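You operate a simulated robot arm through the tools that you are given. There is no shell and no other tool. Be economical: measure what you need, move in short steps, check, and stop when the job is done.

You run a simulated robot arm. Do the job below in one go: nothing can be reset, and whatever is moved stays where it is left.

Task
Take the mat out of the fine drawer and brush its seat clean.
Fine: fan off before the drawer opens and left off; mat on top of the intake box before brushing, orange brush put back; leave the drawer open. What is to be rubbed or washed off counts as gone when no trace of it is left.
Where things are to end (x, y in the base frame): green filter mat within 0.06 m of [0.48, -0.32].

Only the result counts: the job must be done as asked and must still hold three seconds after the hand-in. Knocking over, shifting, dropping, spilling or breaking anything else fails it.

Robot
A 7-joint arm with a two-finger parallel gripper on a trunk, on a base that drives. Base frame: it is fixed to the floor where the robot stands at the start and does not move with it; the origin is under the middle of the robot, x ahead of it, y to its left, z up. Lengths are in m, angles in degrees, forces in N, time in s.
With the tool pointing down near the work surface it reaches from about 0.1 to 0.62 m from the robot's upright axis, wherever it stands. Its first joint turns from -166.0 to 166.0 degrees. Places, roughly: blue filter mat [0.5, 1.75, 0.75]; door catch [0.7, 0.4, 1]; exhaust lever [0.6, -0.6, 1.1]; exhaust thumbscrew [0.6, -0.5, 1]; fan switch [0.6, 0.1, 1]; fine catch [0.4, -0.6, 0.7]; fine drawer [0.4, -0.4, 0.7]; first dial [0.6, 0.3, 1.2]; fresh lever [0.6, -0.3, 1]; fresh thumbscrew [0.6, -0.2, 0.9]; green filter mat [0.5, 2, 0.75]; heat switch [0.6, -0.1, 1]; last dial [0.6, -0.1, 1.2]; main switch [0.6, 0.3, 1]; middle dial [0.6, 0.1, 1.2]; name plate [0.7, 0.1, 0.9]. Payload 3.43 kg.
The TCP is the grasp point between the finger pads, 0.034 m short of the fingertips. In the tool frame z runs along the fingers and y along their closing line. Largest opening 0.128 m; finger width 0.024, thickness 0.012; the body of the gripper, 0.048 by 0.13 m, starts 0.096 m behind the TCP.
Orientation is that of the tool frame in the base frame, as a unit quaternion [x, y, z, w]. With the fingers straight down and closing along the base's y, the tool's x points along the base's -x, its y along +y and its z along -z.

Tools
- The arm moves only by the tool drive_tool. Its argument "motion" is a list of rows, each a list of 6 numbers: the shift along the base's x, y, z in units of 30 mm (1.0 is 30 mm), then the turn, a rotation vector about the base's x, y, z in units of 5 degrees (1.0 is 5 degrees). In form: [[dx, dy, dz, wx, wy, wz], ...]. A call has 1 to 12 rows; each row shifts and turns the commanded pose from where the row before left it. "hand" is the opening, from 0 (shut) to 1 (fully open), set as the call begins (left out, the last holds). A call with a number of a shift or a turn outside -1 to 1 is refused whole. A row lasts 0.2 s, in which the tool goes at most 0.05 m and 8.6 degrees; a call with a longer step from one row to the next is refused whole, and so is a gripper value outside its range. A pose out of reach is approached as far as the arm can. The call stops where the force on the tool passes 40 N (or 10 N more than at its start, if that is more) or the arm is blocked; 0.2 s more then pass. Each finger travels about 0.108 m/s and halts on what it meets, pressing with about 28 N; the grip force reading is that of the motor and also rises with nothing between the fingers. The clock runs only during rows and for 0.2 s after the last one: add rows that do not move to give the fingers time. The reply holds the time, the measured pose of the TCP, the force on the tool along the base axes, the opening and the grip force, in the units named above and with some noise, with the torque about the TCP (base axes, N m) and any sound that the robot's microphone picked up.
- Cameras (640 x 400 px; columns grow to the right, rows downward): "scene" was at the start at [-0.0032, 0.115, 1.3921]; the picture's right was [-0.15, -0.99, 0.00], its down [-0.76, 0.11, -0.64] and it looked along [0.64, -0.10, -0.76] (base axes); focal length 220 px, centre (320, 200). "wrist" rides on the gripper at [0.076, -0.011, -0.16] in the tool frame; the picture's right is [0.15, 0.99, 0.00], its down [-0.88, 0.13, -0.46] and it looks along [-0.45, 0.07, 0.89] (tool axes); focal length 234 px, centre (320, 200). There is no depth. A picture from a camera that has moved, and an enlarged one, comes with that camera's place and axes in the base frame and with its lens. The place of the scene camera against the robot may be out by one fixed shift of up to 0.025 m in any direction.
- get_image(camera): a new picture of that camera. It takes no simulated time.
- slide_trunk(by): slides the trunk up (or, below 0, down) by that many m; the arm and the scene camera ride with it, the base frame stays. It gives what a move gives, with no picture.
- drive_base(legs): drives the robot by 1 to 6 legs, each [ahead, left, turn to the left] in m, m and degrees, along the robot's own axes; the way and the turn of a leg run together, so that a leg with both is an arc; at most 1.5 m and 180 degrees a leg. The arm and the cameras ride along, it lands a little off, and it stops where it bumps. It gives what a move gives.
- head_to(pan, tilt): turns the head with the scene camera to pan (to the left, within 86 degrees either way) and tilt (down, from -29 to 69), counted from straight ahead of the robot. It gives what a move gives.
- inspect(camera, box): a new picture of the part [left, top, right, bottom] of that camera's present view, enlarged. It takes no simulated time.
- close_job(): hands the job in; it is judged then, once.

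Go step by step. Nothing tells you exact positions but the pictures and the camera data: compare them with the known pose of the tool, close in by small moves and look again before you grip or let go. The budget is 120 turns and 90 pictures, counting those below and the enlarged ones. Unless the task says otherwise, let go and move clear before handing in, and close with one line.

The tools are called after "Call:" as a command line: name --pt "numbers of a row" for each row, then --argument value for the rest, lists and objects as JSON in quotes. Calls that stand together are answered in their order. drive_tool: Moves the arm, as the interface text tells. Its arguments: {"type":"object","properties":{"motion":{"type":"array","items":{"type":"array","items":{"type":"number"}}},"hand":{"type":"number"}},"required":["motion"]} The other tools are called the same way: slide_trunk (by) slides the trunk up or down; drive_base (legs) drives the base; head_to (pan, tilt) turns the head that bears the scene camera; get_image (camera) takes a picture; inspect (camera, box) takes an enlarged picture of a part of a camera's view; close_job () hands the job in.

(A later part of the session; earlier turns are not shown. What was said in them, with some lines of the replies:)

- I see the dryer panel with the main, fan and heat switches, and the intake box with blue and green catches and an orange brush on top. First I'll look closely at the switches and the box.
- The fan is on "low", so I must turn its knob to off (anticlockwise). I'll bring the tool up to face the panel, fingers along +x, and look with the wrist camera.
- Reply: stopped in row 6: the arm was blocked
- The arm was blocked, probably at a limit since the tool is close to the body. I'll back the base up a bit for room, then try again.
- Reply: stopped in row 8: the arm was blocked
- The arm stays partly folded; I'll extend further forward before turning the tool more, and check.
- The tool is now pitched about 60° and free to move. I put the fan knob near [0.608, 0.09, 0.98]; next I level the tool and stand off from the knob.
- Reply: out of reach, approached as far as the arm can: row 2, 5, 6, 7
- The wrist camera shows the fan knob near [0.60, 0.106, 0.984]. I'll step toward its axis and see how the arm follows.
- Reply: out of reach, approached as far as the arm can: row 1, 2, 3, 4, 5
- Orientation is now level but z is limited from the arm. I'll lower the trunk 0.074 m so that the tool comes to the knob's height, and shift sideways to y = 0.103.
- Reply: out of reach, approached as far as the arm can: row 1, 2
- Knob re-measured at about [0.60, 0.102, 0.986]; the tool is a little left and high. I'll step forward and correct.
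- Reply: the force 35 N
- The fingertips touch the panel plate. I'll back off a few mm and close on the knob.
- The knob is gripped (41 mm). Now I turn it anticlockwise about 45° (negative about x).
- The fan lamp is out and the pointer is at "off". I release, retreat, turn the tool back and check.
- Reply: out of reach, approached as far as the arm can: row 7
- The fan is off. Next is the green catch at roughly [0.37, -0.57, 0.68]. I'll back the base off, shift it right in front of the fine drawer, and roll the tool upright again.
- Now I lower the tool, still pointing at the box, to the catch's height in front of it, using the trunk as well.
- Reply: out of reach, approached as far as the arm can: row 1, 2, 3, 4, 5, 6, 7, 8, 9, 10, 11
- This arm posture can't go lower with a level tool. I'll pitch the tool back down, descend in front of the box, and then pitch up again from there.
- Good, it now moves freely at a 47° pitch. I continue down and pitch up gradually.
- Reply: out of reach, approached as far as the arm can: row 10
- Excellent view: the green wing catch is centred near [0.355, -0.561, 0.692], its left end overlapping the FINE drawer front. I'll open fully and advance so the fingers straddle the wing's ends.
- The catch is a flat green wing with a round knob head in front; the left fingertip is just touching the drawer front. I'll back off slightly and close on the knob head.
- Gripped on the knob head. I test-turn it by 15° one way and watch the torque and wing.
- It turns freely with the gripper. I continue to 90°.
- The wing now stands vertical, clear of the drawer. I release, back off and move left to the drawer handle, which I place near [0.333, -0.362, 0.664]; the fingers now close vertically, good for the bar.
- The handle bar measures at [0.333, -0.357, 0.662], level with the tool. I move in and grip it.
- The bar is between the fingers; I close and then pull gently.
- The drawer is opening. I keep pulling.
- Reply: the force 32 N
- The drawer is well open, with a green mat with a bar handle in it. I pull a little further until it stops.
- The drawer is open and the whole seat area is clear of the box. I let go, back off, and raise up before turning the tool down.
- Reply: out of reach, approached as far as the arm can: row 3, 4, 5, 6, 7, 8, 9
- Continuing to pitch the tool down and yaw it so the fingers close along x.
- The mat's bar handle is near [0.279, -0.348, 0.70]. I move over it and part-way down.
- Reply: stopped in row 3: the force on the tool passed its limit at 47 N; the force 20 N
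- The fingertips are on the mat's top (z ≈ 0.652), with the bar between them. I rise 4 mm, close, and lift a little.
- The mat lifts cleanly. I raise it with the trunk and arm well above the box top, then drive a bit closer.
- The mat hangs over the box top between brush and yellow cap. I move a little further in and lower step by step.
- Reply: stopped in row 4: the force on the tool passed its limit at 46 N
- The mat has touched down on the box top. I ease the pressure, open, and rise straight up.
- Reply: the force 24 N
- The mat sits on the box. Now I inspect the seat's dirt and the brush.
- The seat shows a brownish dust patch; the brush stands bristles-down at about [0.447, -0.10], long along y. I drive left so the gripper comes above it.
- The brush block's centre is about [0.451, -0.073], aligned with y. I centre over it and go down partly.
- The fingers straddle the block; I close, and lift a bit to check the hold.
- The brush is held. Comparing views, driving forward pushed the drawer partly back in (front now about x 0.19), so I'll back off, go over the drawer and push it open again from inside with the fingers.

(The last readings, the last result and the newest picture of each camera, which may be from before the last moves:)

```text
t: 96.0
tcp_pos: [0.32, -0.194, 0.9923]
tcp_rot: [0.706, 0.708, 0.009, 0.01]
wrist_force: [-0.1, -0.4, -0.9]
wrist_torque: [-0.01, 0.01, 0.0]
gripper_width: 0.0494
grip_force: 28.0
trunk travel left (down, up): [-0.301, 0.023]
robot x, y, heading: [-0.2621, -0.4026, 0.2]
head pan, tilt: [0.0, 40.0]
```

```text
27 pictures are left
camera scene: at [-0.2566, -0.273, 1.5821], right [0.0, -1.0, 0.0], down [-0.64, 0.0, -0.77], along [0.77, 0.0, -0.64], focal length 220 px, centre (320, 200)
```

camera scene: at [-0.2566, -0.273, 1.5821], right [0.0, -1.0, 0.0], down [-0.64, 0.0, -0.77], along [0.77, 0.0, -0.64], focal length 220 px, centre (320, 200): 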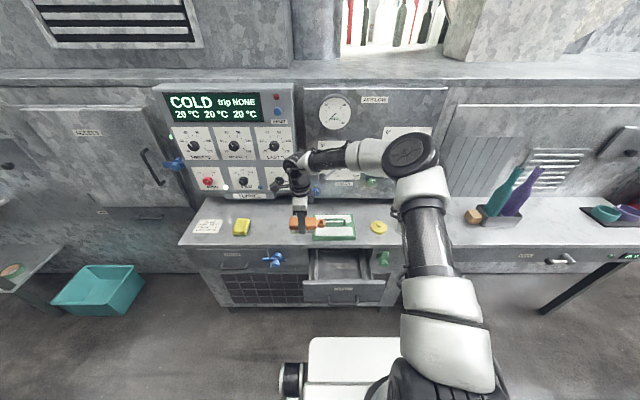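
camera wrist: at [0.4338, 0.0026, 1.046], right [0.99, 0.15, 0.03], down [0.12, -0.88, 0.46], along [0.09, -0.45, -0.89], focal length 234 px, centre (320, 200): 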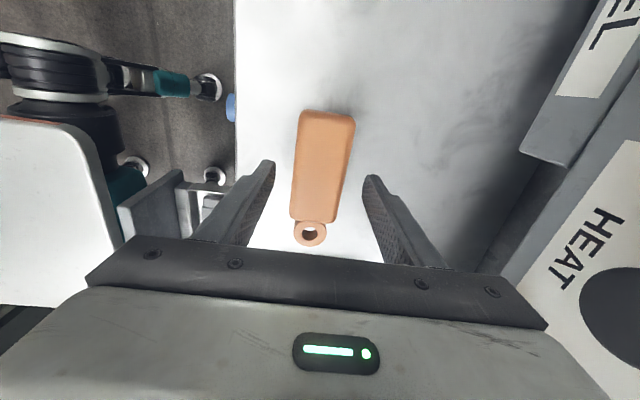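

Call:
drive_tool --pt "-0.3 -0.8 0 0 0 0" --pt "-0.3 -0.8 0 0 0 0" --pt "-0.3 -0.8 0 0 0 0" --pt "-0.3 -0.8 0 0 0 0" --pt "-0.3 -0.8 0 0 0 0" --pt "-0.3 -0.8 0 0 0 0" --pt "0 -0.7 0 0 0 0" --pt "0 0 0 0 0 0"

Call:
slide_trunk --by -0.17

Call:
get_image --camera "wrist"

Call:
inspect --camera "scene" --box '[280, 150, 440, 250]'

```text
t: 97.8
tcp_pos: [0.2652, -0.3594, 0.9921]
tcp_rot: [0.706, 0.708, 0.01, 0.01]
wrist_force: [0.6, 0.5, -0.8]
wrist_torque: [0.05, -0.01, 0.02]
gripper_width: 0.0494
grip_force: 28.2
trunk travel left (down, up): [-0.301, 0.023]
robot x, y, heading: [-0.2632, -0.3982, 0.1]
head pan, tilt: [0.0, 40.0]
```

```text
t: 99.7
tcp_pos: [0.2642, -0.3594, 0.8228]
tcp_rot: [0.706, 0.708, 0.009, 0.011]
wrist_force: [-0.2, 0.3, -1.0]
wrist_torque: [0.0, -0.02, 0.01]
gripper_width: 0.0495
grip_force: 27.9
trunk travel left (down, up): [-0.131, 0.193]
robot x, y, heading: [-0.2629, -0.3995, 0.1]
head pan, tilt: [0.0, 40.0]
```

```text
26 pictures are left
camera wrist: at [0.2485, -0.2827, 0.9809], right [0.99, 0.15, 0.03], down [0.12, -0.88, 0.46], along [0.09, -0.45, -0.89], focal length 234 px, centre (320, 200)
```

wrist: 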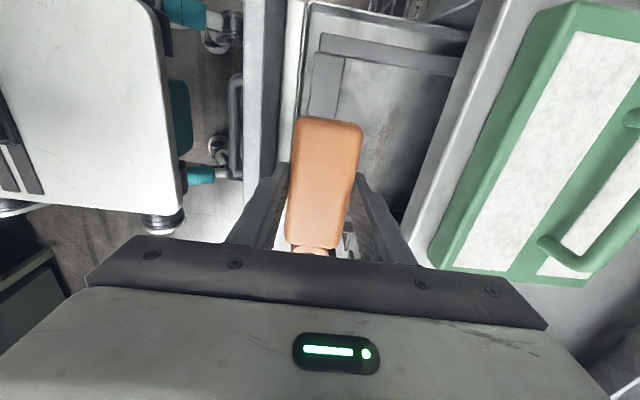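

```text
4.00 times, centred on (360, 200) of scene
camera zoom: at [-0.2566, -0.273, 1.4122], right [0.0, -1.0, 0.0], down [-0.64, 0.0, -0.77], along [0.77, 0.0, -0.64], focal length 880 px, centre (160, 200)
```

zoom: 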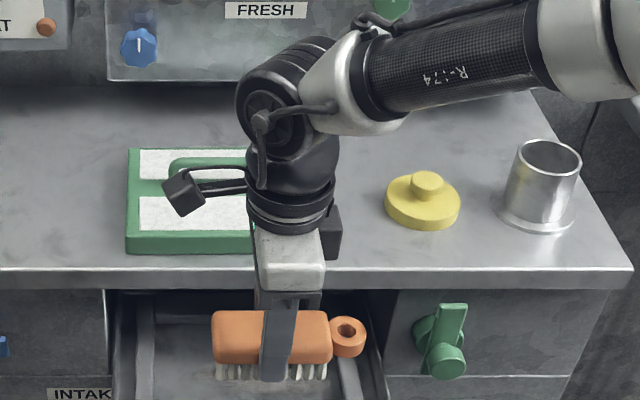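

The drawer's inner front wall is near x 0.228. I nudge back 15 mm, go down inside behind the wall, and push the drawer open.

Call:
drive_tool --pt "0.5 0 0 0 0 0" --pt "0 0 -0.7 0 0 0" --pt "0 0 -0.7 0 0 0" --pt "0 0 -0.7 0 0 0" --pt "0 0 -0.7 0 0 0" --pt "0 0 -0.5 0 0 0" --pt "0 0 0 0 0 0"

Call:
drive_tool --pt "-0.4 0 0 0 0 0" --pt "-0.4 0 0 0 0 0" --pt "-0.4 0 0 0 0 0" --pt "-0.4 0 0 0 0 0" --pt "-0.4 0 0 0 0 0" --pt "0 0 0 0 0 0"

Call:
get_image --camera "scene"

```text
t: 101.3
tcp_pos: [0.2797, -0.3596, 0.7225]
tcp_rot: [0.706, 0.708, 0.01, 0.01]
wrist_force: [-0.9, 0.0, -0.8]
wrist_torque: [0.02, 0.02, 0.01]
gripper_width: 0.0492
grip_force: 27.5
trunk travel left (down, up): [-0.131, 0.193]
robot x, y, heading: [-0.2594, -0.3983, -0.0]
head pan, tilt: [0.0, 40.0]
```

```text
t: 102.7
tcp_pos: [0.2195, -0.3592, 0.7227]
tcp_rot: [0.705, 0.709, 0.011, 0.01]
wrist_force: [1.9, 0.1, -2.0]
wrist_torque: [0.03, -0.01, -0.02]
gripper_width: 0.0493
grip_force: 28.2
trunk travel left (down, up): [-0.131, 0.193]
robot x, y, heading: [-0.2623, -0.3996, 0.1]
head pan, tilt: [0.0, 40.0]
```

```text
24 pictures are left
camera scene: at [-0.2566, -0.273, 1.4121], right [0.0, -1.0, 0.0], down [-0.64, 0.0, -0.77], along [0.77, 0.0, -0.64], focal length 220 px, centre (320, 200)
```

scene: 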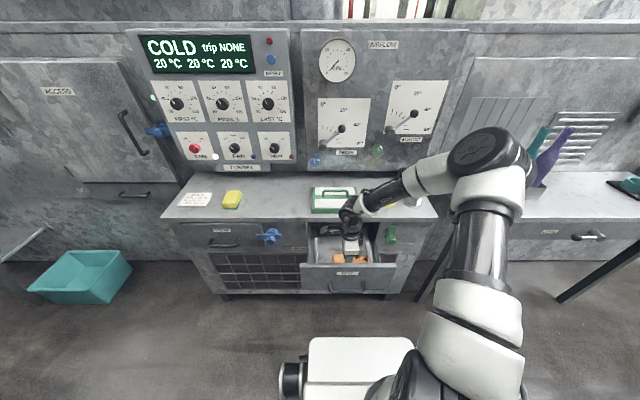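

It slides. I continue pushing by about 65 mm.

Call:
drive_tool --pt "-0.4 0 0 0 0 0" --pt "-0.4 0 0 0 0 0" --pt "-0.4 0 0 0 0 0" --pt "-0.4 0 0 0 0 0" --pt "-0.4 0 0 0 0 0" --pt "0 0 0 0 0 0" --pt "0.5 0 0.5 0 0 0" --pt "0.5 0 0.8 0 0 0" --pt "0.5 0 0.8 0 0 0" --pt "0 0 0 0 0 0"

Call:
get_image --camera "wrist"

Call:
inspect --camera "scene" --box '[280, 200, 440, 300]'

```text
t: 104.9
tcp_pos: [0.2051, -0.3585, 0.7862]
tcp_rot: [0.706, 0.709, 0.009, 0.008]
wrist_force: [0.1, 0.5, -0.4]
wrist_torque: [0.02, -0.02, 0.0]
gripper_width: 0.0494
grip_force: 27.8
trunk travel left (down, up): [-0.131, 0.193]
robot x, y, heading: [-0.2649, -0.3979, -0.1]
head pan, tilt: [0.0, 40.0]
```

```text
23 pictures are left
camera wrist: at [0.1888, -0.2825, 0.9453], right [0.99, 0.15, 0.03], down [0.12, -0.88, 0.46], along [0.09, -0.45, -0.89], focal length 234 px, centre (320, 200)
```

wrist: 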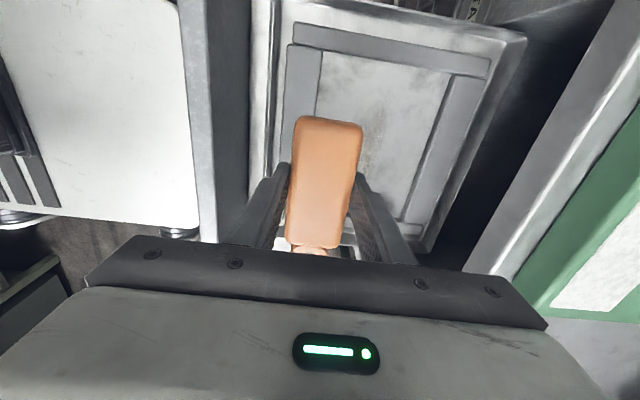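

```text
4.00 times, centred on (360, 250) of scene
camera zoom: at [-0.2566, -0.273, 1.4121], right [0.0, -1.0, 0.0], down [-0.64, 0.0, -0.77], along [0.77, 0.0, -0.64], focal length 880 px, centre (160, 0)
```

zoom: 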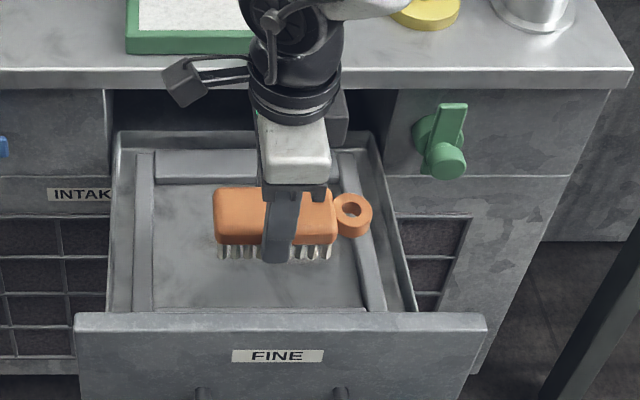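

The drawer is fully open again and the seat lies at about x 0.193–0.352, y −0.46…−0.254. I bring the brush down toward the right half of the seat until it touches.

Call:
drive_tool --pt "0.7 -0.4 0 0 0 0" --pt "0.8 -0.5 -0.5 0 0 0" --pt "0.7 -0.5 -0.7 0 0 0" --pt "0 0 -0.7 0 0 0" --pt "0 0 -0.7 0 0 0" --pt "0 0 -0.3 0 0 0" --pt "0 0 -0.2 0 0 0" --pt "0 0 0 0 0 0"

Call:
drive_tool --pt "0 0 -0.1 0 0 0" --pt "0 0 -0.1 0 0 0" --pt "0 0 -0.1 0 0 0" --pt "0 0 -0.1 0 0 0" --pt "0 0 -0.1 0 0 0"

Call:
inspect --camera "scene" --box '[280, 200, 440, 300]'

```text
t: 106.7
tcp_pos: [0.2722, -0.4021, 0.6928]
tcp_rot: [0.706, 0.708, 0.009, 0.01]
wrist_force: [0.6, 1.0, -1.0]
wrist_torque: [0.0, 0.01, 0.01]
gripper_width: 0.0497
grip_force: 27.5
trunk travel left (down, up): [-0.131, 0.193]
robot x, y, heading: [-0.2646, -0.4001, 0.2]
head pan, tilt: [0.0, 40.0]
```

```text
t: 107.9
tcp_pos: [0.2718, -0.4028, 0.6787]
tcp_rot: [0.705, 0.709, 0.009, 0.01]
wrist_force: [-0.1, -0.1, -1.5]
wrist_torque: [-0.01, -0.03, -0.01]
gripper_width: 0.0495
grip_force: 27.9
trunk travel left (down, up): [-0.131, 0.193]
robot x, y, heading: [-0.2602, -0.3977, 0.1]
head pan, tilt: [0.0, 40.0]
```

```text
4.00 times, centred on (360, 250) of scene
camera zoom: at [-0.2566, -0.273, 1.4121], right [0.0, -1.0, 0.0], down [-0.64, 0.0, -0.77], along [0.77, 0.0, -0.64], focal length 880 px, centre (160, 0)
```

zoom: 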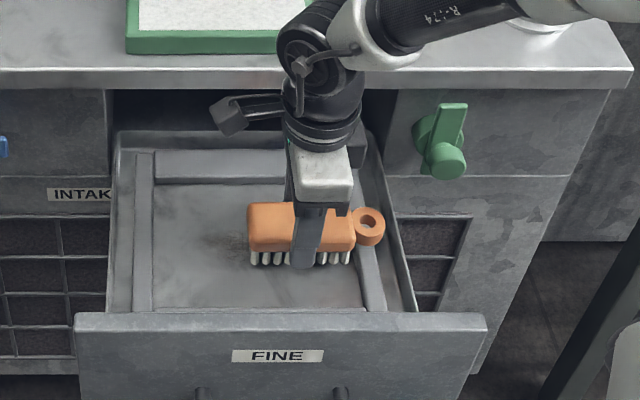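

Call:
drive_tool --pt "0 0.2 -0.1 0 0 0" --pt "0 0 -0.1 0 0 0" --pt "0 0 -0.1 0 0 0" --pt "0 0 -0.1 0 0 0" --pt "0 0 0 0 0 0"

```text
t: 109.1
tcp_pos: [0.2717, -0.3948, 0.6679]
tcp_rot: [0.706, 0.708, 0.011, 0.011]
wrist_force: [1.7, -0.3, 26.9]
wrist_torque: [0.06, 0.48, -0.03]
gripper_width: 0.0498
grip_force: 28.2
trunk travel left (down, up): [-0.131, 0.193]
robot x, y, heading: [-0.2602, -0.3995, -0.2]
head pan, tilt: [0.0, 40.0]
```

Contact with the seat, 27 N. I ease slightly and stroke back and forth along x.

Call:
drive_tool --pt "0 0 0.05 0 0 0" --pt "-0.4 0 0 0 0 0" --pt "-0.4 0 0 0 0 0" --pt "-0.4 0 0 0 0 0" --pt "0.5 0 0 0 0 0" --pt "0.5 0 0 0 0 0" --pt "0.5 0 0 0 0 0" --pt "0.5 0 0 0 0 0" --pt "0.5 0 0 0 0 0" --pt "-0.5 0 0 0 0 0" --pt "-0.5 0 0 0 0 0"

```text
t: 111.1
tcp_pos: [0.2974, -0.3964, 0.6671]
tcp_rot: [0.707, 0.707, 0.003, 0.005]
wrist_force: [-17.1, -1.6, 14.5]
wrist_torque: [0.34, -1.75, -0.27]
gripper_width: 0.0493
grip_force: 28.0
trunk travel left (down, up): [-0.131, 0.193]
robot x, y, heading: [-0.2616, -0.4008, 0.0]
head pan, tilt: [0.0, 40.0]
stopped in row 9: the force on the tool passed its limit at 58 N (the readings are from after the stop); the commanded pose is now the measured one
```

The back finger met the rear strip at x ≈ 0.30, so I keep within that. Now I sweep along y in lanes.

Call:
drive_tool --pt "-0.3 0 0 0 0 0" --pt "0 0.5 0 0 0 0" --pt "0 0.5 0 0 0 0" --pt "0 0.5 0 0 0 0" --pt "0 0.5 0 0 0 0" --pt "0 0.5 0 0 0 0" --pt "-0.5 0 0 0 0 0" --pt "0 -0.5 0 0 0 0" --pt "0 -0.5 0 0 0 0" --pt "0 -0.5 0 0 0 0" --pt "0 -0.5 0 0 0 0" --pt "0 -0.5 0 0 0 0"

Call:
drive_tool --pt "-0.5 0 0 0 0 0" --pt "0 0.5 0 0 0 0" --pt "0 0.5 0 0 0 0" --pt "0 0.5 0 0 0 0" --pt "0 0.5 0 0 0 0" --pt "0 0.5 0 0 0 0" --pt "0.4 0 0 0 0 0" --pt "0.4 0 0 0 0 0" --pt "0.4 0 0 0 0 0" --pt "-0.4 0 0 0 0 0" --pt "-0.4 0 0 0 0 0" --pt "-0.4 0 0 0 0 0"

Call:
drive_tool --pt "0 0 0.8 0 0 0" --pt "0 0 0.8 0 0 0" --pt "0 0 0.8 0 0 0" --pt "0 0 0.8 0 0 0" --pt "0 0 0.8 0 0 0" --pt "0 0.8 0 0 0 0" --pt "0 0.8 0 0 0 0" --pt "0 0.8 0 0 0 0" --pt "0 0 0 0 0 0"

Call:
inspect --camera "scene" --box '[280, 200, 440, 300]'

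```text
t: 113.7
tcp_pos: [0.2742, -0.396, 0.6662]
tcp_rot: [0.707, 0.707, 0.003, 0.005]
wrist_force: [0.1, 5.1, 16.7]
wrist_torque: [0.72, 0.35, -0.13]
gripper_width: 0.0492
grip_force: 28.2
trunk travel left (down, up): [-0.131, 0.193]
robot x, y, heading: [-0.261, -0.4003, 0.0]
head pan, tilt: [0.0, 40.0]
```

```text
t: 116.3
tcp_pos: [0.2602, -0.3206, 0.6655]
tcp_rot: [0.707, 0.707, 0.004, 0.005]
wrist_force: [0.9, -1.2, 16.7]
wrist_torque: [-0.25, 0.37, 0.1]
gripper_width: 0.0494
grip_force: 28.6
trunk travel left (down, up): [-0.131, 0.193]
robot x, y, heading: [-0.2627, -0.3972, -0.1]
head pan, tilt: [0.0, 40.0]
```

```text
t: 118.3
tcp_pos: [0.2619, -0.2497, 0.7866]
tcp_rot: [0.708, 0.707, 0.002, 0.005]
wrist_force: [0.4, -0.6, -1.0]
wrist_torque: [0.02, 0.02, 0.02]
gripper_width: 0.0493
grip_force: 27.4
trunk travel left (down, up): [-0.131, 0.193]
robot x, y, heading: [-0.2614, -0.3953, 0.1]
head pan, tilt: [0.0, 40.0]
```

```text
4.00 times, centred on (360, 250) of scene
camera zoom: at [-0.2568, -0.2729, 1.4121], right [0.0, -1.0, 0.0], down [-0.64, 0.0, -0.77], along [0.77, 0.0, -0.64], focal length 880 px, centre (160, 0)
```

zoom: 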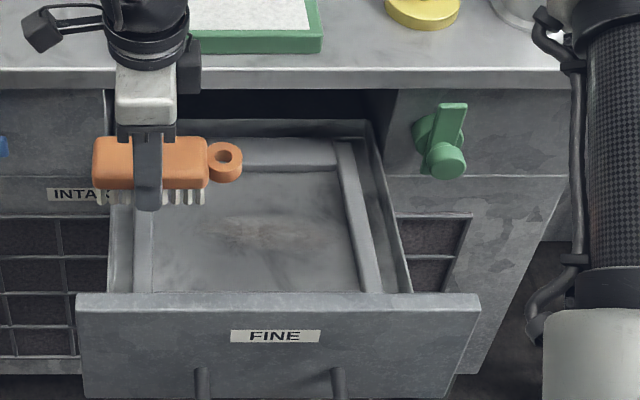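

A brown patch is still there, and the drawer slid in a little. I take a wrist view to locate it exactly.

Call:
inspect --camera "wrist" --box '[200, 0, 520, 200]'

```text
2.00 times, centred on (360, 100) of wrist
camera zoom: at [0.2472, -0.1722, 0.944], right [0.99, 0.15, 0.01], down [0.13, -0.88, 0.46], along [0.08, -0.45, -0.89], focal length 468 px, centre (240, 400)
```

zoom: 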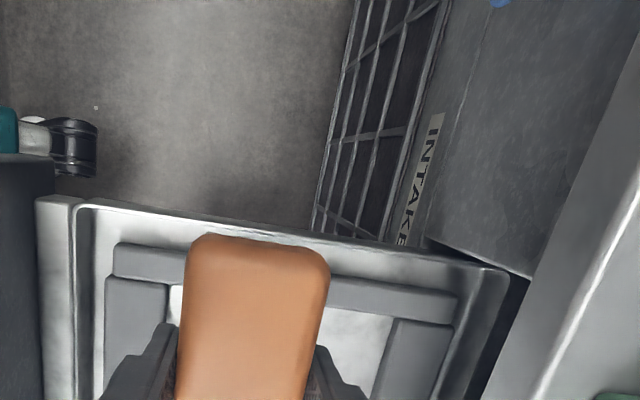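

Call:
drive_tool --pt "0 -0.9 0.5 0 0 0" --pt "0 -0.9 0.5 0 0 0" --pt "0 -0.9 0.5 0 0 0" --pt "0 -0.9 0 0 0 0" --pt "0 -0.9 0 0 0 0" --pt "0 -0.9 0 0 0 0" --pt "0 -0.9 0 0 0 0" --pt "0 0 0 0 0 0"

Call:
get_image --camera "wrist"

```text
t: 120.1
tcp_pos: [0.2598, -0.4371, 0.8308]
tcp_rot: [0.707, 0.708, 0.003, 0.005]
wrist_force: [0.0, -0.1, -1.2]
wrist_torque: [-0.01, 0.03, 0.01]
gripper_width: 0.0493
grip_force: 27.5
trunk travel left (down, up): [-0.131, 0.193]
robot x, y, heading: [-0.2628, -0.3993, -0.4]
head pan, tilt: [0.0, 40.0]
```

```text
18 pictures are left
camera wrist: at [0.2467, -0.3609, 0.9893], right [0.99, 0.15, 0.01], down [0.13, -0.88, 0.46], along [0.08, -0.45, -0.89], focal length 234 px, centre (320, 200)
```

wrist: 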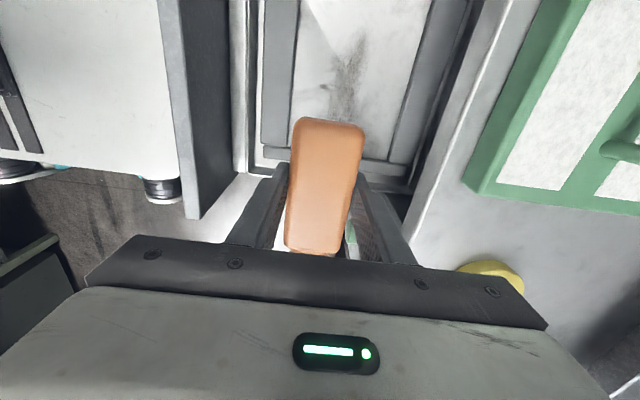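

The smear runs from about [0.275, -0.305] to [0.302, -0.41]. The brush slid up in the fingers so mostly the fingertips rubbed; I'll stand the brush on the seat and re-grip it about 14 mm higher.

Call:
drive_tool --pt "0.3 0.9 0 0 0 0" --pt "0.3 0.9 -0.6 0 0 0" --pt "0.2 0.8 -0.9 0 0 0" --pt "0 0 -0.9 0 0 0" --pt "0 0 -0.9 0 0 0" --pt "0 0 -0.9 0 0 0" --pt "0 0 -0.6 0 0 0" --pt "0 0 -0.3 0 0 0" --pt "0 0 -0.15 0 0 0" --pt "0 0 -0.1 0 0 0" --pt "0 0 0 0 0 0"

```text
t: 122.5
tcp_pos: [0.2841, -0.3599, 0.6691]
tcp_rot: [0.707, 0.707, 0.002, 0.005]
wrist_force: [0.0, -0.4, -1.4]
wrist_torque: [0.03, -0.03, 0.01]
gripper_width: 0.0492
grip_force: 28.1
trunk travel left (down, up): [-0.131, 0.193]
robot x, y, heading: [-0.2618, -0.4008, 0.0]
head pan, tilt: [0.0, 40.0]
```

Call:
drive_tool --pt "0 0 -0.07 0 0 0" --pt "0 0 -0.05 0 0 0" --pt "0 0 0 0 0 0"

Call:
drive_tool --pt "0 0 0 0 0 0" --pt "0 0 0 0 0 0" --pt "0 0 0.25 0 0 0" --pt "0 0 0.22 0 0 0" --pt "0 0 0 0 0 0" --hand 0.45

Call:
drive_tool --pt "0 0 0 0 0 0" --pt "0 0 0 0 0 0" --pt "0 0 0 0 0 0" --hand 0.1

Call:
inspect --camera "scene" --box '[280, 200, 440, 300]'

```text
t: 123.3
tcp_pos: [0.2848, -0.3595, 0.6665]
tcp_rot: [0.707, 0.707, 0.003, 0.005]
wrist_force: [-1.0, -0.6, 0.6]
wrist_torque: [0.08, 0.05, 0.03]
gripper_width: 0.0491
grip_force: 27.8
trunk travel left (down, up): [-0.131, 0.193]
robot x, y, heading: [-0.2651, -0.4014, 0.2]
head pan, tilt: [0.0, 40.0]
```

```text
t: 124.5
tcp_pos: [0.2835, -0.3595, 0.6797]
tcp_rot: [0.707, 0.708, 0.002, 0.005]
wrist_force: [-0.4, -0.6, 0.1]
wrist_torque: [0.0, -0.01, 0.0]
gripper_width: 0.0578
grip_force: 0.1
trunk travel left (down, up): [-0.131, 0.193]
robot x, y, heading: [-0.2638, -0.3991, -0.1]
head pan, tilt: [0.0, 40.0]
```

```text
t: 125.3
tcp_pos: [0.2838, -0.3598, 0.6803]
tcp_rot: [0.707, 0.708, 0.003, 0.004]
wrist_force: [0.7, 0.3, 1.6]
wrist_torque: [0.03, 0.09, 0.02]
gripper_width: 0.049
grip_force: 28.2
trunk travel left (down, up): [-0.131, 0.193]
robot x, y, heading: [-0.2656, -0.4013, 0.1]
head pan, tilt: [0.0, 40.0]
```

```text
4.00 times, centred on (360, 250) of scene
camera zoom: at [-0.257, -0.273, 1.4121], right [0.0, -1.0, 0.0], down [-0.64, 0.0, -0.77], along [0.77, 0.0, -0.64], focal length 880 px, centre (160, 0)
```

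zoom: 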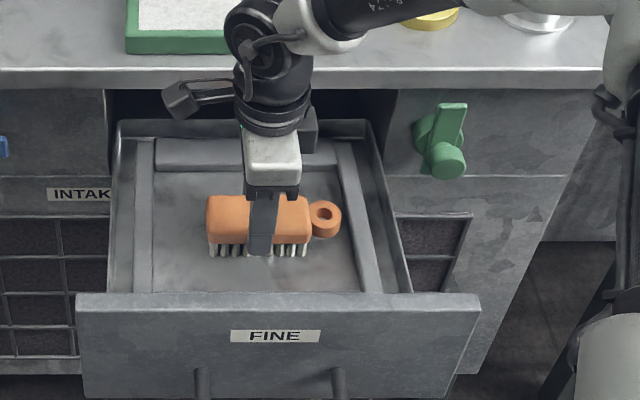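

Now the bristles stick out clearly below the fingers (TCP 0.680 on the floor). I press lightly and sweep repeatedly along y in several lanes.

Call:
drive_tool --pt "0 0 -0.06 0 0 0" --pt "0 0.5 0 0 0 0" --pt "0 0.5 0 0 0 0" --pt "0 0.5 0 0 0 0" --pt "0 -0.6 0 0 0 0" --pt "0 -0.6 0 0 0 0" --pt "0 -0.6 0 0 0 0" --pt "0 -0.6 0 0 0 0" --pt "0 -0.6 0 0 0 0" --pt "0 0.5 0 0 0 0" --pt "0 0.5 0 0 0 0" --pt "0 0.5 0 0 0 0"

Call:
drive_tool --pt "0.3 0 0 0 0 0" --pt "0 0.6 0 0 0 0" --pt "0 0.6 0 0 0 0" --pt "0 -0.6 0 0 0 0" --pt "0 -0.6 0 0 0 0" --pt "0 -0.6 0 0 0 0" --pt "0 -0.6 0 0 0 0" --pt "-0.6 0 0 0 0 0" --pt "0 0.6 0 0 0 0" --pt "0 0.6 0 0 0 0" --pt "0 0.6 0 0 0 0" --pt "0 0.6 0 0 0 0"

Call:
drive_tool --pt "-0.4 -0.6 0 0 0 0" --pt "0 -0.6 0 0 0 0" --pt "0 -0.6 0 0 0 0" --pt "0 -0.6 0 0 0 0" --pt "0.4 0 0 0 0 0" --pt "0.3 0 0 0 0 0" --pt "0 0.6 0 0 0 0" --pt "0 0.6 0 0 0 0" --pt "0 0 0 0 0 0"

Call:
inspect --camera "scene" --box '[280, 200, 440, 300]'

```text
t: 127.9
tcp_pos: [0.2846, -0.3602, 0.6793]
tcp_rot: [0.707, 0.708, 0.003, 0.005]
wrist_force: [0.5, -5.3, 16.3]
wrist_torque: [-0.79, 0.3, 0.2]
gripper_width: 0.0493
grip_force: 28.6
trunk travel left (down, up): [-0.131, 0.193]
robot x, y, heading: [-0.2616, -0.3998, -0.5]
head pan, tilt: [0.0, 40.0]
```

```text
t: 130.5
tcp_pos: [0.2762, -0.3244, 0.6796]
tcp_rot: [0.707, 0.708, 0.004, 0.006]
wrist_force: [0.3, -1.8, 10.7]
wrist_torque: [-0.31, 0.27, 0.16]
gripper_width: 0.0494
grip_force: 27.9
trunk travel left (down, up): [-0.131, 0.193]
robot x, y, heading: [-0.2651, -0.4024, 0.1]
head pan, tilt: [0.0, 40.0]
```

```text
t: 132.5
tcp_pos: [0.2851, -0.3595, 0.6794]
tcp_rot: [0.707, 0.707, 0.003, 0.005]
wrist_force: [-0.4, -0.8, 6.6]
wrist_torque: [-0.16, 0.15, 0.09]
gripper_width: 0.0494
grip_force: 28.3
trunk travel left (down, up): [-0.131, 0.193]
robot x, y, heading: [-0.2615, -0.3986, -0.2]
head pan, tilt: [0.0, 40.0]
```

```text
4.00 times, centred on (360, 250) of scene
camera zoom: at [-0.2573, -0.2731, 1.4121], right [0.0, -1.0, 0.0], down [-0.64, 0.0, -0.77], along [0.77, 0.0, -0.64], focal length 880 px, centre (160, 0)
```

zoom: 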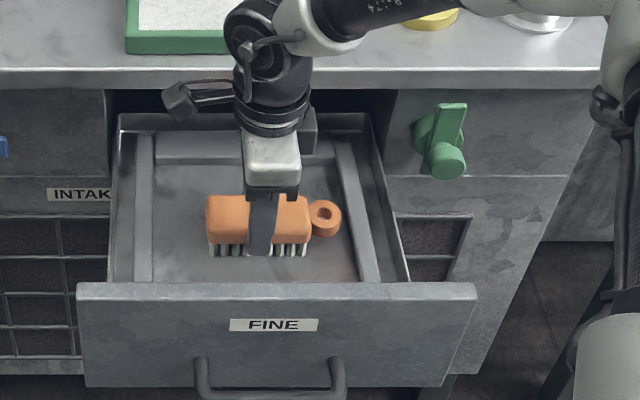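

Now I lift and swing aside to look at the seat.

Call:
drive_tool --pt "0 0 0.8 0 0 0" --pt "0 0 0.8 0 0 0" --pt "0 0 0.8 0 0 0" --pt "0 0 0.8 0 0 0" --pt "0 0.4 0.8 0 0 0" --pt "0 0.9 0 0 0 0" --pt "0 0.9 0 0 0 0" --pt "0 0.9 0 0 0 0" --pt "0 0.9 0 0 0 0" --pt "0 0 0 0 0 0"

Call:
inspect --camera "scene" --box '[300, 220, 400, 283]'

```text
t: 134.7
tcp_pos: [0.2853, -0.2402, 0.7989]
tcp_rot: [0.707, 0.707, 0.004, 0.005]
wrist_force: [-0.5, 0.8, -1.1]
wrist_torque: [0.0, 0.0, -0.01]
gripper_width: 0.0494
grip_force: 28.3
trunk travel left (down, up): [-0.131, 0.193]
robot x, y, heading: [-0.2626, -0.3988, -0.2]
head pan, tilt: [0.0, 40.0]
```

```text
6.35 times, centred on (350, 252) of scene
camera zoom: at [-0.2568, -0.2729, 1.4121], right [0.0, -1.0, 0.0], down [-0.64, 0.0, -0.77], along [0.77, 0.0, -0.64], focal length 1396 px, centre (130, -127)
```

zoom: 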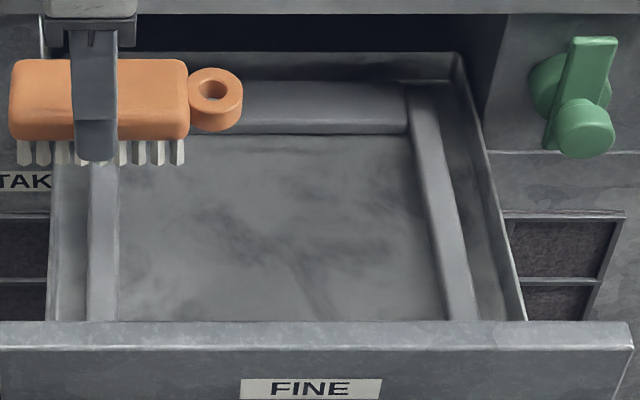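

The brown dust is gone; only grey metal texture seems left. I check from above with the wrist camera, including the front edge of the seat.

Call:
drive_tool --pt "0 -0.9 0.5 0 0 0" --pt "0 -0.9 0.5 0 0 0" --pt "0 -0.9 0.5 0 0 0" --pt "0 -0.9 0 0 0 0" --pt "0 -0.9 0 0 0 0" --pt "0 -0.9 0 0 0 0" --pt "0 -0.9 0 0 0 0" --pt "0 -0.9 0 0 0 0" --pt "0 0 0 0 0 0"

Call:
inspect --camera "wrist" --box '[200, 0, 480, 175]'

```text
t: 136.7
tcp_pos: [0.2844, -0.4552, 0.8448]
tcp_rot: [0.707, 0.707, 0.004, 0.005]
wrist_force: [-0.5, -0.1, -1.7]
wrist_torque: [0.03, 0.02, 0.0]
gripper_width: 0.0492
grip_force: 27.9
trunk travel left (down, up): [-0.131, 0.193]
robot x, y, heading: [-0.2641, -0.3984, 0.1]
head pan, tilt: [0.0, 40.0]
```

```text
2.29 times, centred on (340, 88) of wrist
camera zoom: at [0.2709, -0.3787, 1.0022], right [0.99, 0.15, 0.01], down [0.13, -0.88, 0.46], along [0.08, -0.45, -0.89], focal length 535 px, centre (274, 457)
```

zoom: 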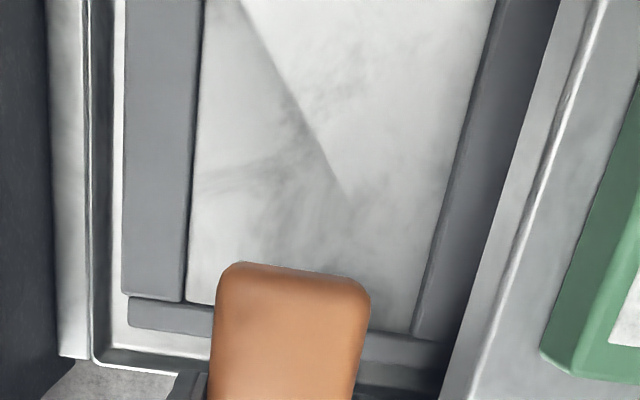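

Only faint grey remains, which looks like metal texture, but I'll do one more full set of sweeps over the seat to be sure.

Call:
drive_tool --pt "0 0.9 0 0 0 0" --pt "0 0.9 -0.6 0 0 0" --pt "0 0 -0.9 0 0 0" --pt "0 0 -0.9 0 0 0" --pt "0 0 -0.9 0 0 0" --pt "0 0 -0.9 0 0 0" --pt "0 0 -0.8 0 0 0" --pt "0 0 -0.4 0 0 0" --pt "0 0 -0.14 0 0 0" --pt "0 0 0 0 0 0"

Call:
drive_tool --pt "0 0.6 0 0 0 0" --pt "0 0.6 0 0 0 0" --pt "0 0.6 0 0 0 0" --pt "0 0.6 0 0 0 0" --pt "0 0.4 0 0 0 0" --pt "0.4 0 0 0 0 0" --pt "0 -0.6 0 0 0 0" --pt "0 -0.6 0 0 0 0" --pt "0 -0.6 0 0 0 0" --pt "0 -0.6 0 0 0 0" --pt "0 -0.4 0 0 0 0" --pt "0.4 0 0 0 0 0"

Call:
drive_tool --pt "0 0.6 0 0 0 0" --pt "0 0.6 0 0 0 0" --pt "0 0.6 0 0 0 0" --pt "0 0.6 0 0 0 0" --pt "-0.7 0.4 0 0 0 0" --pt "-0.7 0 0 0 0 0" --pt "0 -0.6 0 0 0 0" --pt "0 -0.6 0 0 0 0" --pt "0 -0.6 0 0 0 0" --pt "0 -0.6 0 0 0 0" --pt "0 -0.4 0 0 0 0" --pt "0 0 0 0 0 0"

```text
t: 138.9
tcp_pos: [0.2856, -0.4032, 0.6791]
tcp_rot: [0.708, 0.706, 0.003, 0.006]
wrist_force: [-1.3, -0.6, 17.2]
wrist_torque: [-0.05, 0.43, -0.01]
gripper_width: 0.0495
grip_force: 28.6
trunk travel left (down, up): [-0.131, 0.193]
robot x, y, heading: [-0.2613, -0.3988, 0.0]
head pan, tilt: [0.0, 40.0]
```

```text
t: 141.4
tcp_pos: [0.2977, -0.4028, 0.6788]
tcp_rot: [0.708, 0.707, 0.0, 0.003]
wrist_force: [-18.0, -1.5, 18.3]
wrist_torque: [0.31, -2.22, -0.14]
gripper_width: 0.0493
grip_force: 28.1
trunk travel left (down, up): [-0.131, 0.193]
robot x, y, heading: [-0.2617, -0.3975, -0.0]
head pan, tilt: [0.0, 40.0]
stopped in row 12: the force on the tool passed its limit at 47 N (the readings are from after the stop); the commanded pose is now the measured one
```

```text
t: 141.8
tcp_pos: [0.2956, -0.3974, 0.6777]
tcp_rot: [0.709, 0.705, -0.005, 0.004]
wrist_force: [-14.4, -2.1, 15.7]
wrist_torque: [0.7, -1.94, 0.38]
gripper_width: 0.0497
grip_force: 28.1
trunk travel left (down, up): [-0.131, 0.193]
robot x, y, heading: [-0.2655, -0.3977, -0.2]
head pan, tilt: [0.0, 40.0]
stopped in row 1: the force on the tool passed its limit at 51 N (the readings are from after the stop); the commanded pose is now the measured one
```

The gripper body is meeting the box lip at x ≈ 0.297, not the seat. I'll pull the drawer out again by pushing against the seat's front strip, then sweep the rear part of the seat.

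Call:
drive_tool --pt "-0.3 0 0.05 0 0 0" --pt "-0.4 0 0 0 0 0" --pt "-0.4 0 0 0 0 0" --pt "-0.4 0 0 0 0 0" --pt "-0.4 0 0 0 0 0" --pt "-0.4 0 0 0 0 0" --pt "-0.4 0 0 0 0 0" --pt "0 0 0 0 0 0"

Call:
inspect --camera "scene" --box '[280, 200, 440, 300]'

```text
t: 143.6
tcp_pos: [0.2204, -0.3982, 0.6767]
tcp_rot: [0.708, 0.706, -0.002, 0.006]
wrist_force: [24.2, 2.4, 10.3]
wrist_torque: [-0.18, -0.77, 0.56]
gripper_width: 0.0496
grip_force: 28.5
trunk travel left (down, up): [-0.131, 0.193]
robot x, y, heading: [-0.2627, -0.401, -0.3]
head pan, tilt: [0.0, 40.0]
```

```text
4.00 times, centred on (360, 250) of scene
camera zoom: at [-0.2565, -0.2732, 1.4121], right [0.0, -1.0, 0.0], down [-0.64, 0.0, -0.77], along [0.77, 0.0, -0.64], focal length 880 px, centre (160, 0)
```

zoom: 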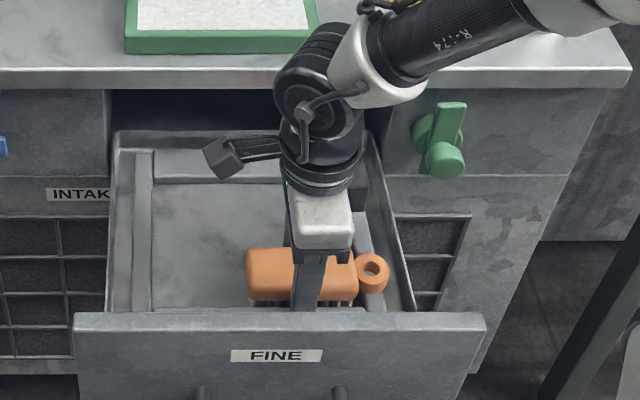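

Fully open again. Now lanes over the whole seat.

Call:
drive_tool --pt "0.3 0 0 0 0 0" --pt "0 0.6 0 0 0 0" --pt "0 0.6 0 0 0 0" --pt "0 0.6 0 0 0 0" --pt "0 0.6 0 0 0 0" --pt "0 0.4 0 0 0 0" --pt "0.7 0 0 0 0 0" --pt "0 -0.6 0 0 0 0" --pt "0 -0.6 0 0 0 0" --pt "0 -0.6 0 0 0 0" --pt "0 -0.6 0 0 0 0" --pt "0 -0.4 0 0 0 0"

Call:
drive_tool --pt "0.6 0 0 0 0 0" --pt "0 0.6 0 0 0 0" --pt "0 0.6 0 0 0 0" --pt "0 0.6 0 0 0 0" --pt "0 0.6 0 0 0 0" --pt "0 0.4 0 0 0 0" --pt "0.5 0 0 0 0 0" --pt "0 -0.6 0 0 0 0" --pt "0 -0.6 0 0 0 0" --pt "0 -0.6 0 0 0 0" --pt "0 -0.6 0 0 0 0" --pt "0 -0.4 0 0 0 0"

Call:
drive_tool --pt "0 0 0.8 0 0 0" --pt "0 0 0.8 0 0 0" --pt "0 0 0.8 0 0 0" --pt "0 0 0.8 0 0 0" --pt "0 0.4 0.8 0 0 0" --pt "0 0.9 0 0 0 0" --pt "0 0.9 0 0 0 0" --pt "0 0.9 0.5 0 0 0" --pt "0 0.9 0.5 0 0 0" --pt "0 0.9 0.5 0 0 0" --pt "0 0.9 0.5 0 0 0" --pt "0 0 0 0 0 0"

Call:
inspect --camera "scene" --box '[300, 220, 400, 283]'

```text
t: 146.2
tcp_pos: [0.2463, -0.3971, 0.6776]
tcp_rot: [0.709, 0.705, -0.006, 0.004]
wrist_force: [0.9, 0.7, -1.0]
wrist_torque: [0.0, -0.03, 0.01]
gripper_width: 0.0492
grip_force: 28.0
trunk travel left (down, up): [-0.131, 0.193]
robot x, y, heading: [-0.262, -0.402, -0.1]
head pan, tilt: [0.0, 40.0]
```

```text
t: 148.8
tcp_pos: [0.2796, -0.3975, 0.6784]
tcp_rot: [0.709, 0.706, -0.006, 0.004]
wrist_force: [0.9, -0.4, -0.5]
wrist_torque: [0.0, 0.0, 0.0]
gripper_width: 0.0494
grip_force: 27.6
trunk travel left (down, up): [-0.131, 0.193]
robot x, y, heading: [-0.2614, -0.4003, 0.1]
head pan, tilt: [0.0, 40.0]
```

```text
t: 151.4
tcp_pos: [0.2795, -0.2237, 0.8584]
tcp_rot: [0.708, 0.706, -0.005, 0.004]
wrist_force: [0.3, 0.2, -0.9]
wrist_torque: [0.02, -0.03, -0.01]
gripper_width: 0.0494
grip_force: 27.8
trunk travel left (down, up): [-0.131, 0.193]
robot x, y, heading: [-0.2685, -0.3986, 0.1]
head pan, tilt: [0.0, 40.0]
```

```text
6.35 times, centred on (350, 252) of scene
camera zoom: at [-0.2572, -0.2733, 1.4121], right [0.0, -1.0, 0.0], down [-0.64, 0.0, -0.77], along [0.77, 0.0, -0.64], focal length 1396 px, centre (130, -127)
```

zoom: 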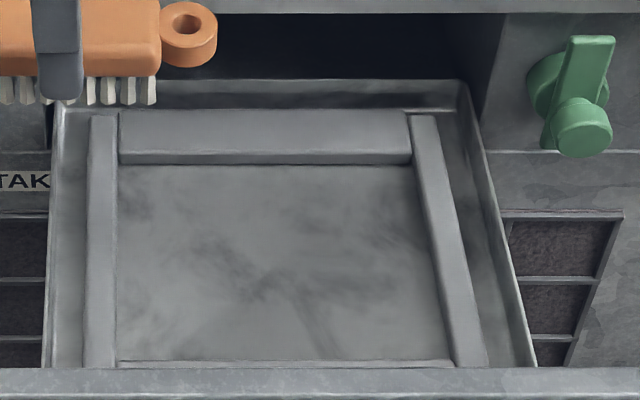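

Call:
inspect --camera "scene" --box '[316, 242, 376, 280]'

```text
10.53 times, centred on (346, 261) of scene
camera zoom: at [-0.2572, -0.2733, 1.4121], right [0.0, -1.0, 0.0], down [-0.64, 0.0, -0.77], along [0.77, 0.0, -0.64], focal length 2314 px, centre (46, -442)
```

zoom: 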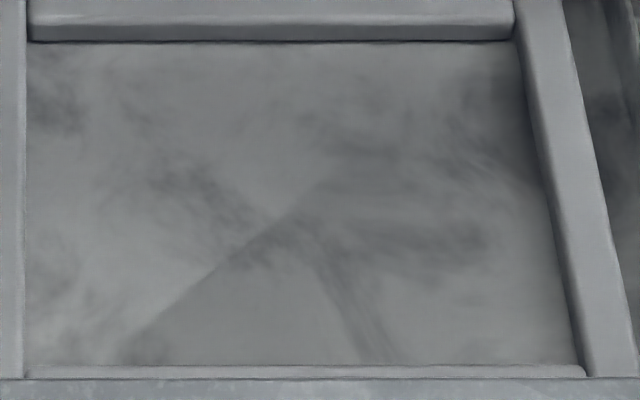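

The seat is clean: no brown left, just metal texture. Now I return the brush: raise the trunk, drive left around the open drawer, then forward beside it.

Call:
slide_trunk --by 0.13

Call:
drive_base --legs '[[-0.04, 0, 0], [0, 0.5, 0], [0.2, 0, 0]]'

Call:
drive_tool --pt "0 -0.8 0 0 0 0" --pt "0 -0.8 0 0 0 0" --pt "0 -0.8 0 0 0 0" --pt "0 -0.8 0 0 0 0" --pt "0 -0.8 0 0 0 0" --pt "0 -0.8 0 0 0 0" --pt "0 -0.8 0 0 0 0" --pt "0 -0.8 0 0 0 0" --pt "0 0 0 0 0 0"

Call:
get_image --camera "scene"

```text
t: 153.0
tcp_pos: [0.2798, -0.2233, 0.9888]
tcp_rot: [0.709, 0.706, -0.005, 0.003]
wrist_force: [-1.0, -0.6, -0.6]
wrist_torque: [0.01, -0.01, 0.0]
gripper_width: 0.0492
grip_force: 27.7
trunk travel left (down, up): [-0.261, 0.063]
robot x, y, heading: [-0.2642, -0.4015, -0.2]
head pan, tilt: [0.0, 40.0]
```

```text
t: 160.0
tcp_pos: [0.4402, 0.2787, 0.9872]
tcp_rot: [0.709, 0.705, -0.006, 0.005]
wrist_force: [0.2, 0.2, -1.8]
wrist_torque: [0.02, 0.01, -0.03]
gripper_width: 0.0495
grip_force: 28.0
trunk travel left (down, up): [-0.261, 0.063]
robot x, y, heading: [-0.1025, 0.1012, -0.1]
head pan, tilt: [0.0, 40.0]
```

```text
t: 162.0
tcp_pos: [0.441, 0.0864, 0.9883]
tcp_rot: [0.709, 0.705, -0.006, 0.004]
wrist_force: [-0.2, -0.2, -1.0]
wrist_torque: [-0.02, -0.02, -0.02]
gripper_width: 0.0495
grip_force: 28.0
trunk travel left (down, up): [-0.261, 0.063]
robot x, y, heading: [-0.1023, 0.1001, -0.3]
head pan, tilt: [0.0, 40.0]
```

```text
10 pictures are left
camera scene: at [-0.0963, 0.2283, 1.5421], right [0.0, -1.0, 0.0], down [-0.64, 0.0, -0.77], along [0.77, 0.0, -0.64], focal length 220 px, centre (320, 200)
```

scene: 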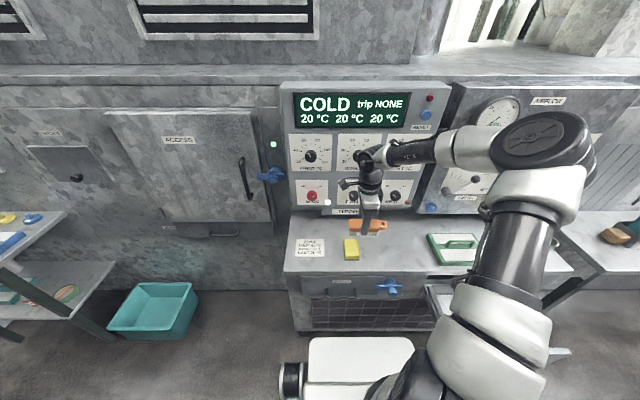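

The drawer is still open. I bring the brush over its old spot and lower.

Call:
drive_tool --pt "0.1 -0.9 0 0 0 0" --pt "0.2 -0.9 0 0 0 0" --pt "0 -0.9 0 0 0 0" --pt "0 -0.9 0 0 0 0" --pt "0 -0.9 0 0 0 0" --pt "0 -0.85 0 0 0 0" --pt "0 0 -0.8 0 0 0" --pt "0 0 -0.8 0 0 0" --pt "0 0 -0.8 0 0 0" --pt "0 0 -0.8 0 0 0" --pt "0 0 -0.8 0 0 0" --pt "0 0 0 0 0 0"

Call:
inspect --camera "scene" --box '[330, 190, 490, 290]'

```text
t: 164.6
tcp_pos: [0.4489, -0.0741, 0.8673]
tcp_rot: [0.709, 0.705, -0.006, 0.004]
wrist_force: [-0.4, 0.6, -1.1]
wrist_torque: [-0.01, -0.02, 0.03]
gripper_width: 0.0495
grip_force: 27.7
trunk travel left (down, up): [-0.261, 0.063]
robot x, y, heading: [-0.1007, 0.1009, -0.4]
head pan, tilt: [0.0, 40.0]
```

```text
4.00 times, centred on (410, 240) of scene
camera zoom: at [-0.0962, 0.2284, 1.5421], right [0.0, -1.0, 0.0], down [-0.64, 0.0, -0.77], along [0.77, 0.0, -0.64], focal length 880 px, centre (-40, 40)
```

zoom: 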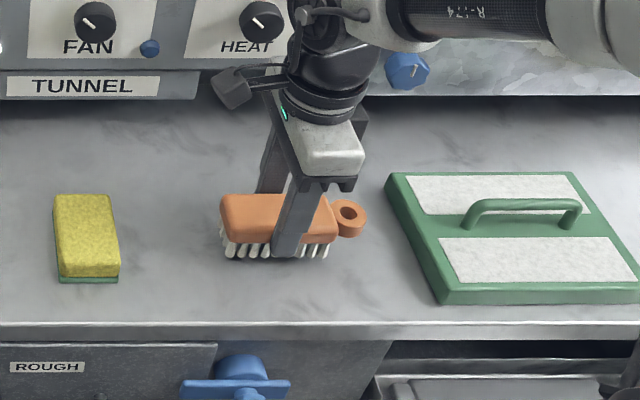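

Call:
drive_tool --pt "0 0 -0.3 0 0 0" --pt "0 0 -0.15 0 0 0" --pt "0 0 -0.1 0 0 0" --pt "0 0 0 0 0 0"

```text
t: 165.6
tcp_pos: [0.4497, -0.0731, 0.8526]
tcp_rot: [0.709, 0.705, -0.004, 0.005]
wrist_force: [-1.7, 1.1, 12.6]
wrist_torque: [-0.14, 0.11, -0.04]
gripper_width: 0.0492
grip_force: 27.9
trunk travel left (down, up): [-0.261, 0.063]
robot x, y, heading: [-0.1031, 0.0981, -0.1]
head pan, tilt: [0.0, 40.0]
```

Contact with the box top. I release just enough, check, and rise.

Call:
drive_tool --pt "0 0 0 0 0 0" --pt "0 0 0 0 0 0" --pt "0 0 0 0 0 0" --hand 0.6

Call:
drive_tool --pt "0 0 0.4 0 0 0" --pt "0 0 0.7 0 0 0" --pt "0 0 0.8 0 0 0" --pt "0 0 0.8 0 0 0" --pt "0 0 0.8 0 0 0" --pt "-0.8 0 0 0 0 0" --pt "-0.8 0 0 0 0 0" --pt "-0.8 0 0 0 0 0" --pt "0 0 0 0 0 0"

Call:
inspect --camera "scene" --box '[330, 190, 490, 290]'

Call:
get_image --camera "scene"

```text
t: 166.4
tcp_pos: [0.4487, -0.0732, 0.8507]
tcp_rot: [0.709, 0.706, -0.005, 0.005]
wrist_force: [0.6, 0.4, -0.8]
wrist_torque: [0.01, 0.0, 0.01]
gripper_width: 0.0768
grip_force: 0.0
trunk travel left (down, up): [-0.261, 0.063]
robot x, y, heading: [-0.0987, 0.1048, 0.1]
head pan, tilt: [0.0, 40.0]
```

```text
t: 168.4
tcp_pos: [0.3776, -0.0734, 0.9566]
tcp_rot: [0.709, 0.705, -0.006, 0.005]
wrist_force: [0.5, -0.1, -0.4]
wrist_torque: [0.03, -0.02, 0.03]
gripper_width: 0.0767
grip_force: 0.1
trunk travel left (down, up): [-0.261, 0.063]
robot x, y, heading: [-0.1045, 0.1026, 0.0]
head pan, tilt: [0.0, 40.0]
```

```text
4.00 times, centred on (410, 240) of scene
camera zoom: at [-0.0965, 0.2284, 1.5421], right [0.0, -1.0, 0.0], down [-0.64, 0.0, -0.77], along [0.77, 0.0, -0.64], focal length 880 px, centre (-40, 40)
```

zoom: 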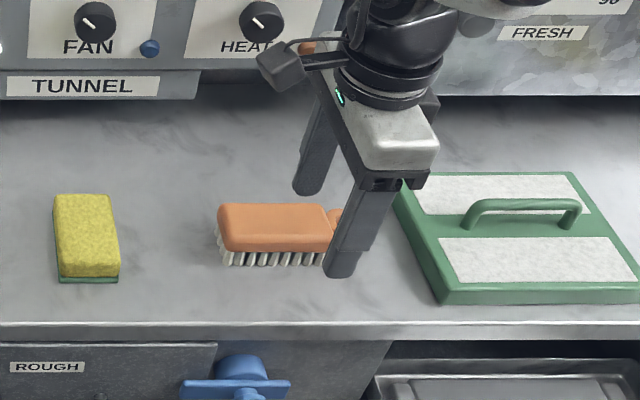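

```text
7 pictures are left
camera scene: at [-0.0965, 0.2284, 1.5421], right [0.0, -1.0, 0.0], down [-0.64, 0.0, -0.77], along [0.77, 0.0, -0.64], focal length 220 px, centre (320, 200)
```

scene: 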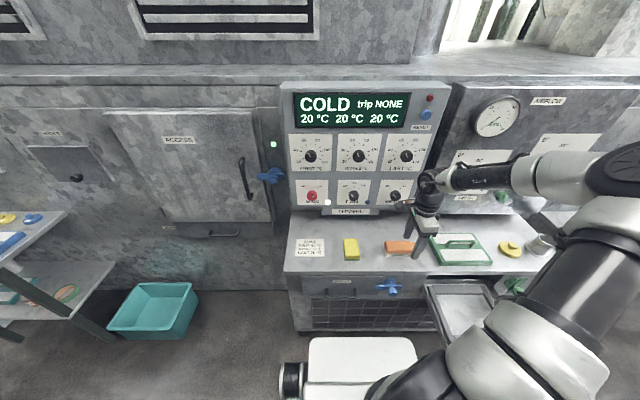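

The brush is back in place and upright. I drive back clear of everything and take a final look.

Call:
drive_base --legs '[[-0.3, 0, 0]]'

Call:
get_image --camera "scene"

Call:
inspect --camera "scene" --box '[300, 130, 520, 268]'

```text
t: 170.5
tcp_pos: [0.0796, -0.0739, 0.9553]
tcp_rot: [0.709, 0.705, -0.005, 0.004]
wrist_force: [-0.1, -0.1, 0.5]
wrist_torque: [0.02, -0.01, 0.02]
gripper_width: 0.0767
grip_force: 0.1
trunk travel left (down, up): [-0.261, 0.063]
robot x, y, heading: [-0.3974, 0.1028, -0.1]
head pan, tilt: [0.0, 40.0]
```

```text
6 pictures are left
camera scene: at [-0.3936, 0.2293, 1.5421], right [0.0, -1.0, 0.0], down [-0.64, 0.0, -0.77], along [0.77, 0.0, -0.64], focal length 220 px, centre (320, 200)
```

scene: 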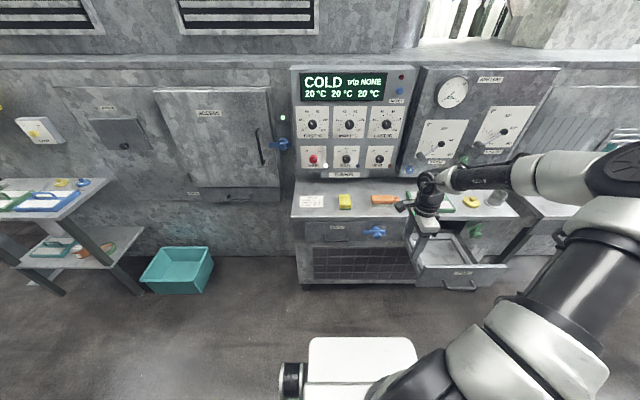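

```text
2.90 times, centred on (410, 199) of scene
camera zoom: at [-0.3936, 0.2293, 1.5421], right [0.0, -1.0, 0.0], down [-0.64, 0.0, -0.77], along [0.77, 0.0, -0.64], focal length 637 px, centre (59, 203)
```

zoom: 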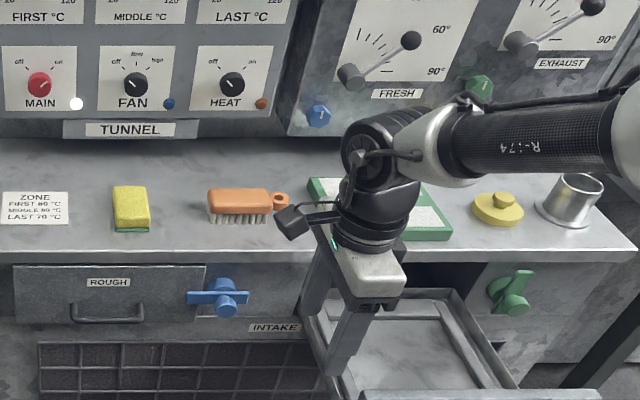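

The fan is off and the drawer mat is on top of the intake box. The seat is brushed clean, the brush is back upright in its place, the drawer is open and the arm is clear. I hand in.

Call:
close_job

```text
The job is handed in.
```

The fan was switched off before the drawer opened and left off. The fine drawer's green mat is on the intake box, set down at about [0.47, -0.32]. The seat is brushed with no brown dust left in view, the orange brush is back in its place, and the drawer is left open; the base bumped it part-way shut once, so I pushed it open again.
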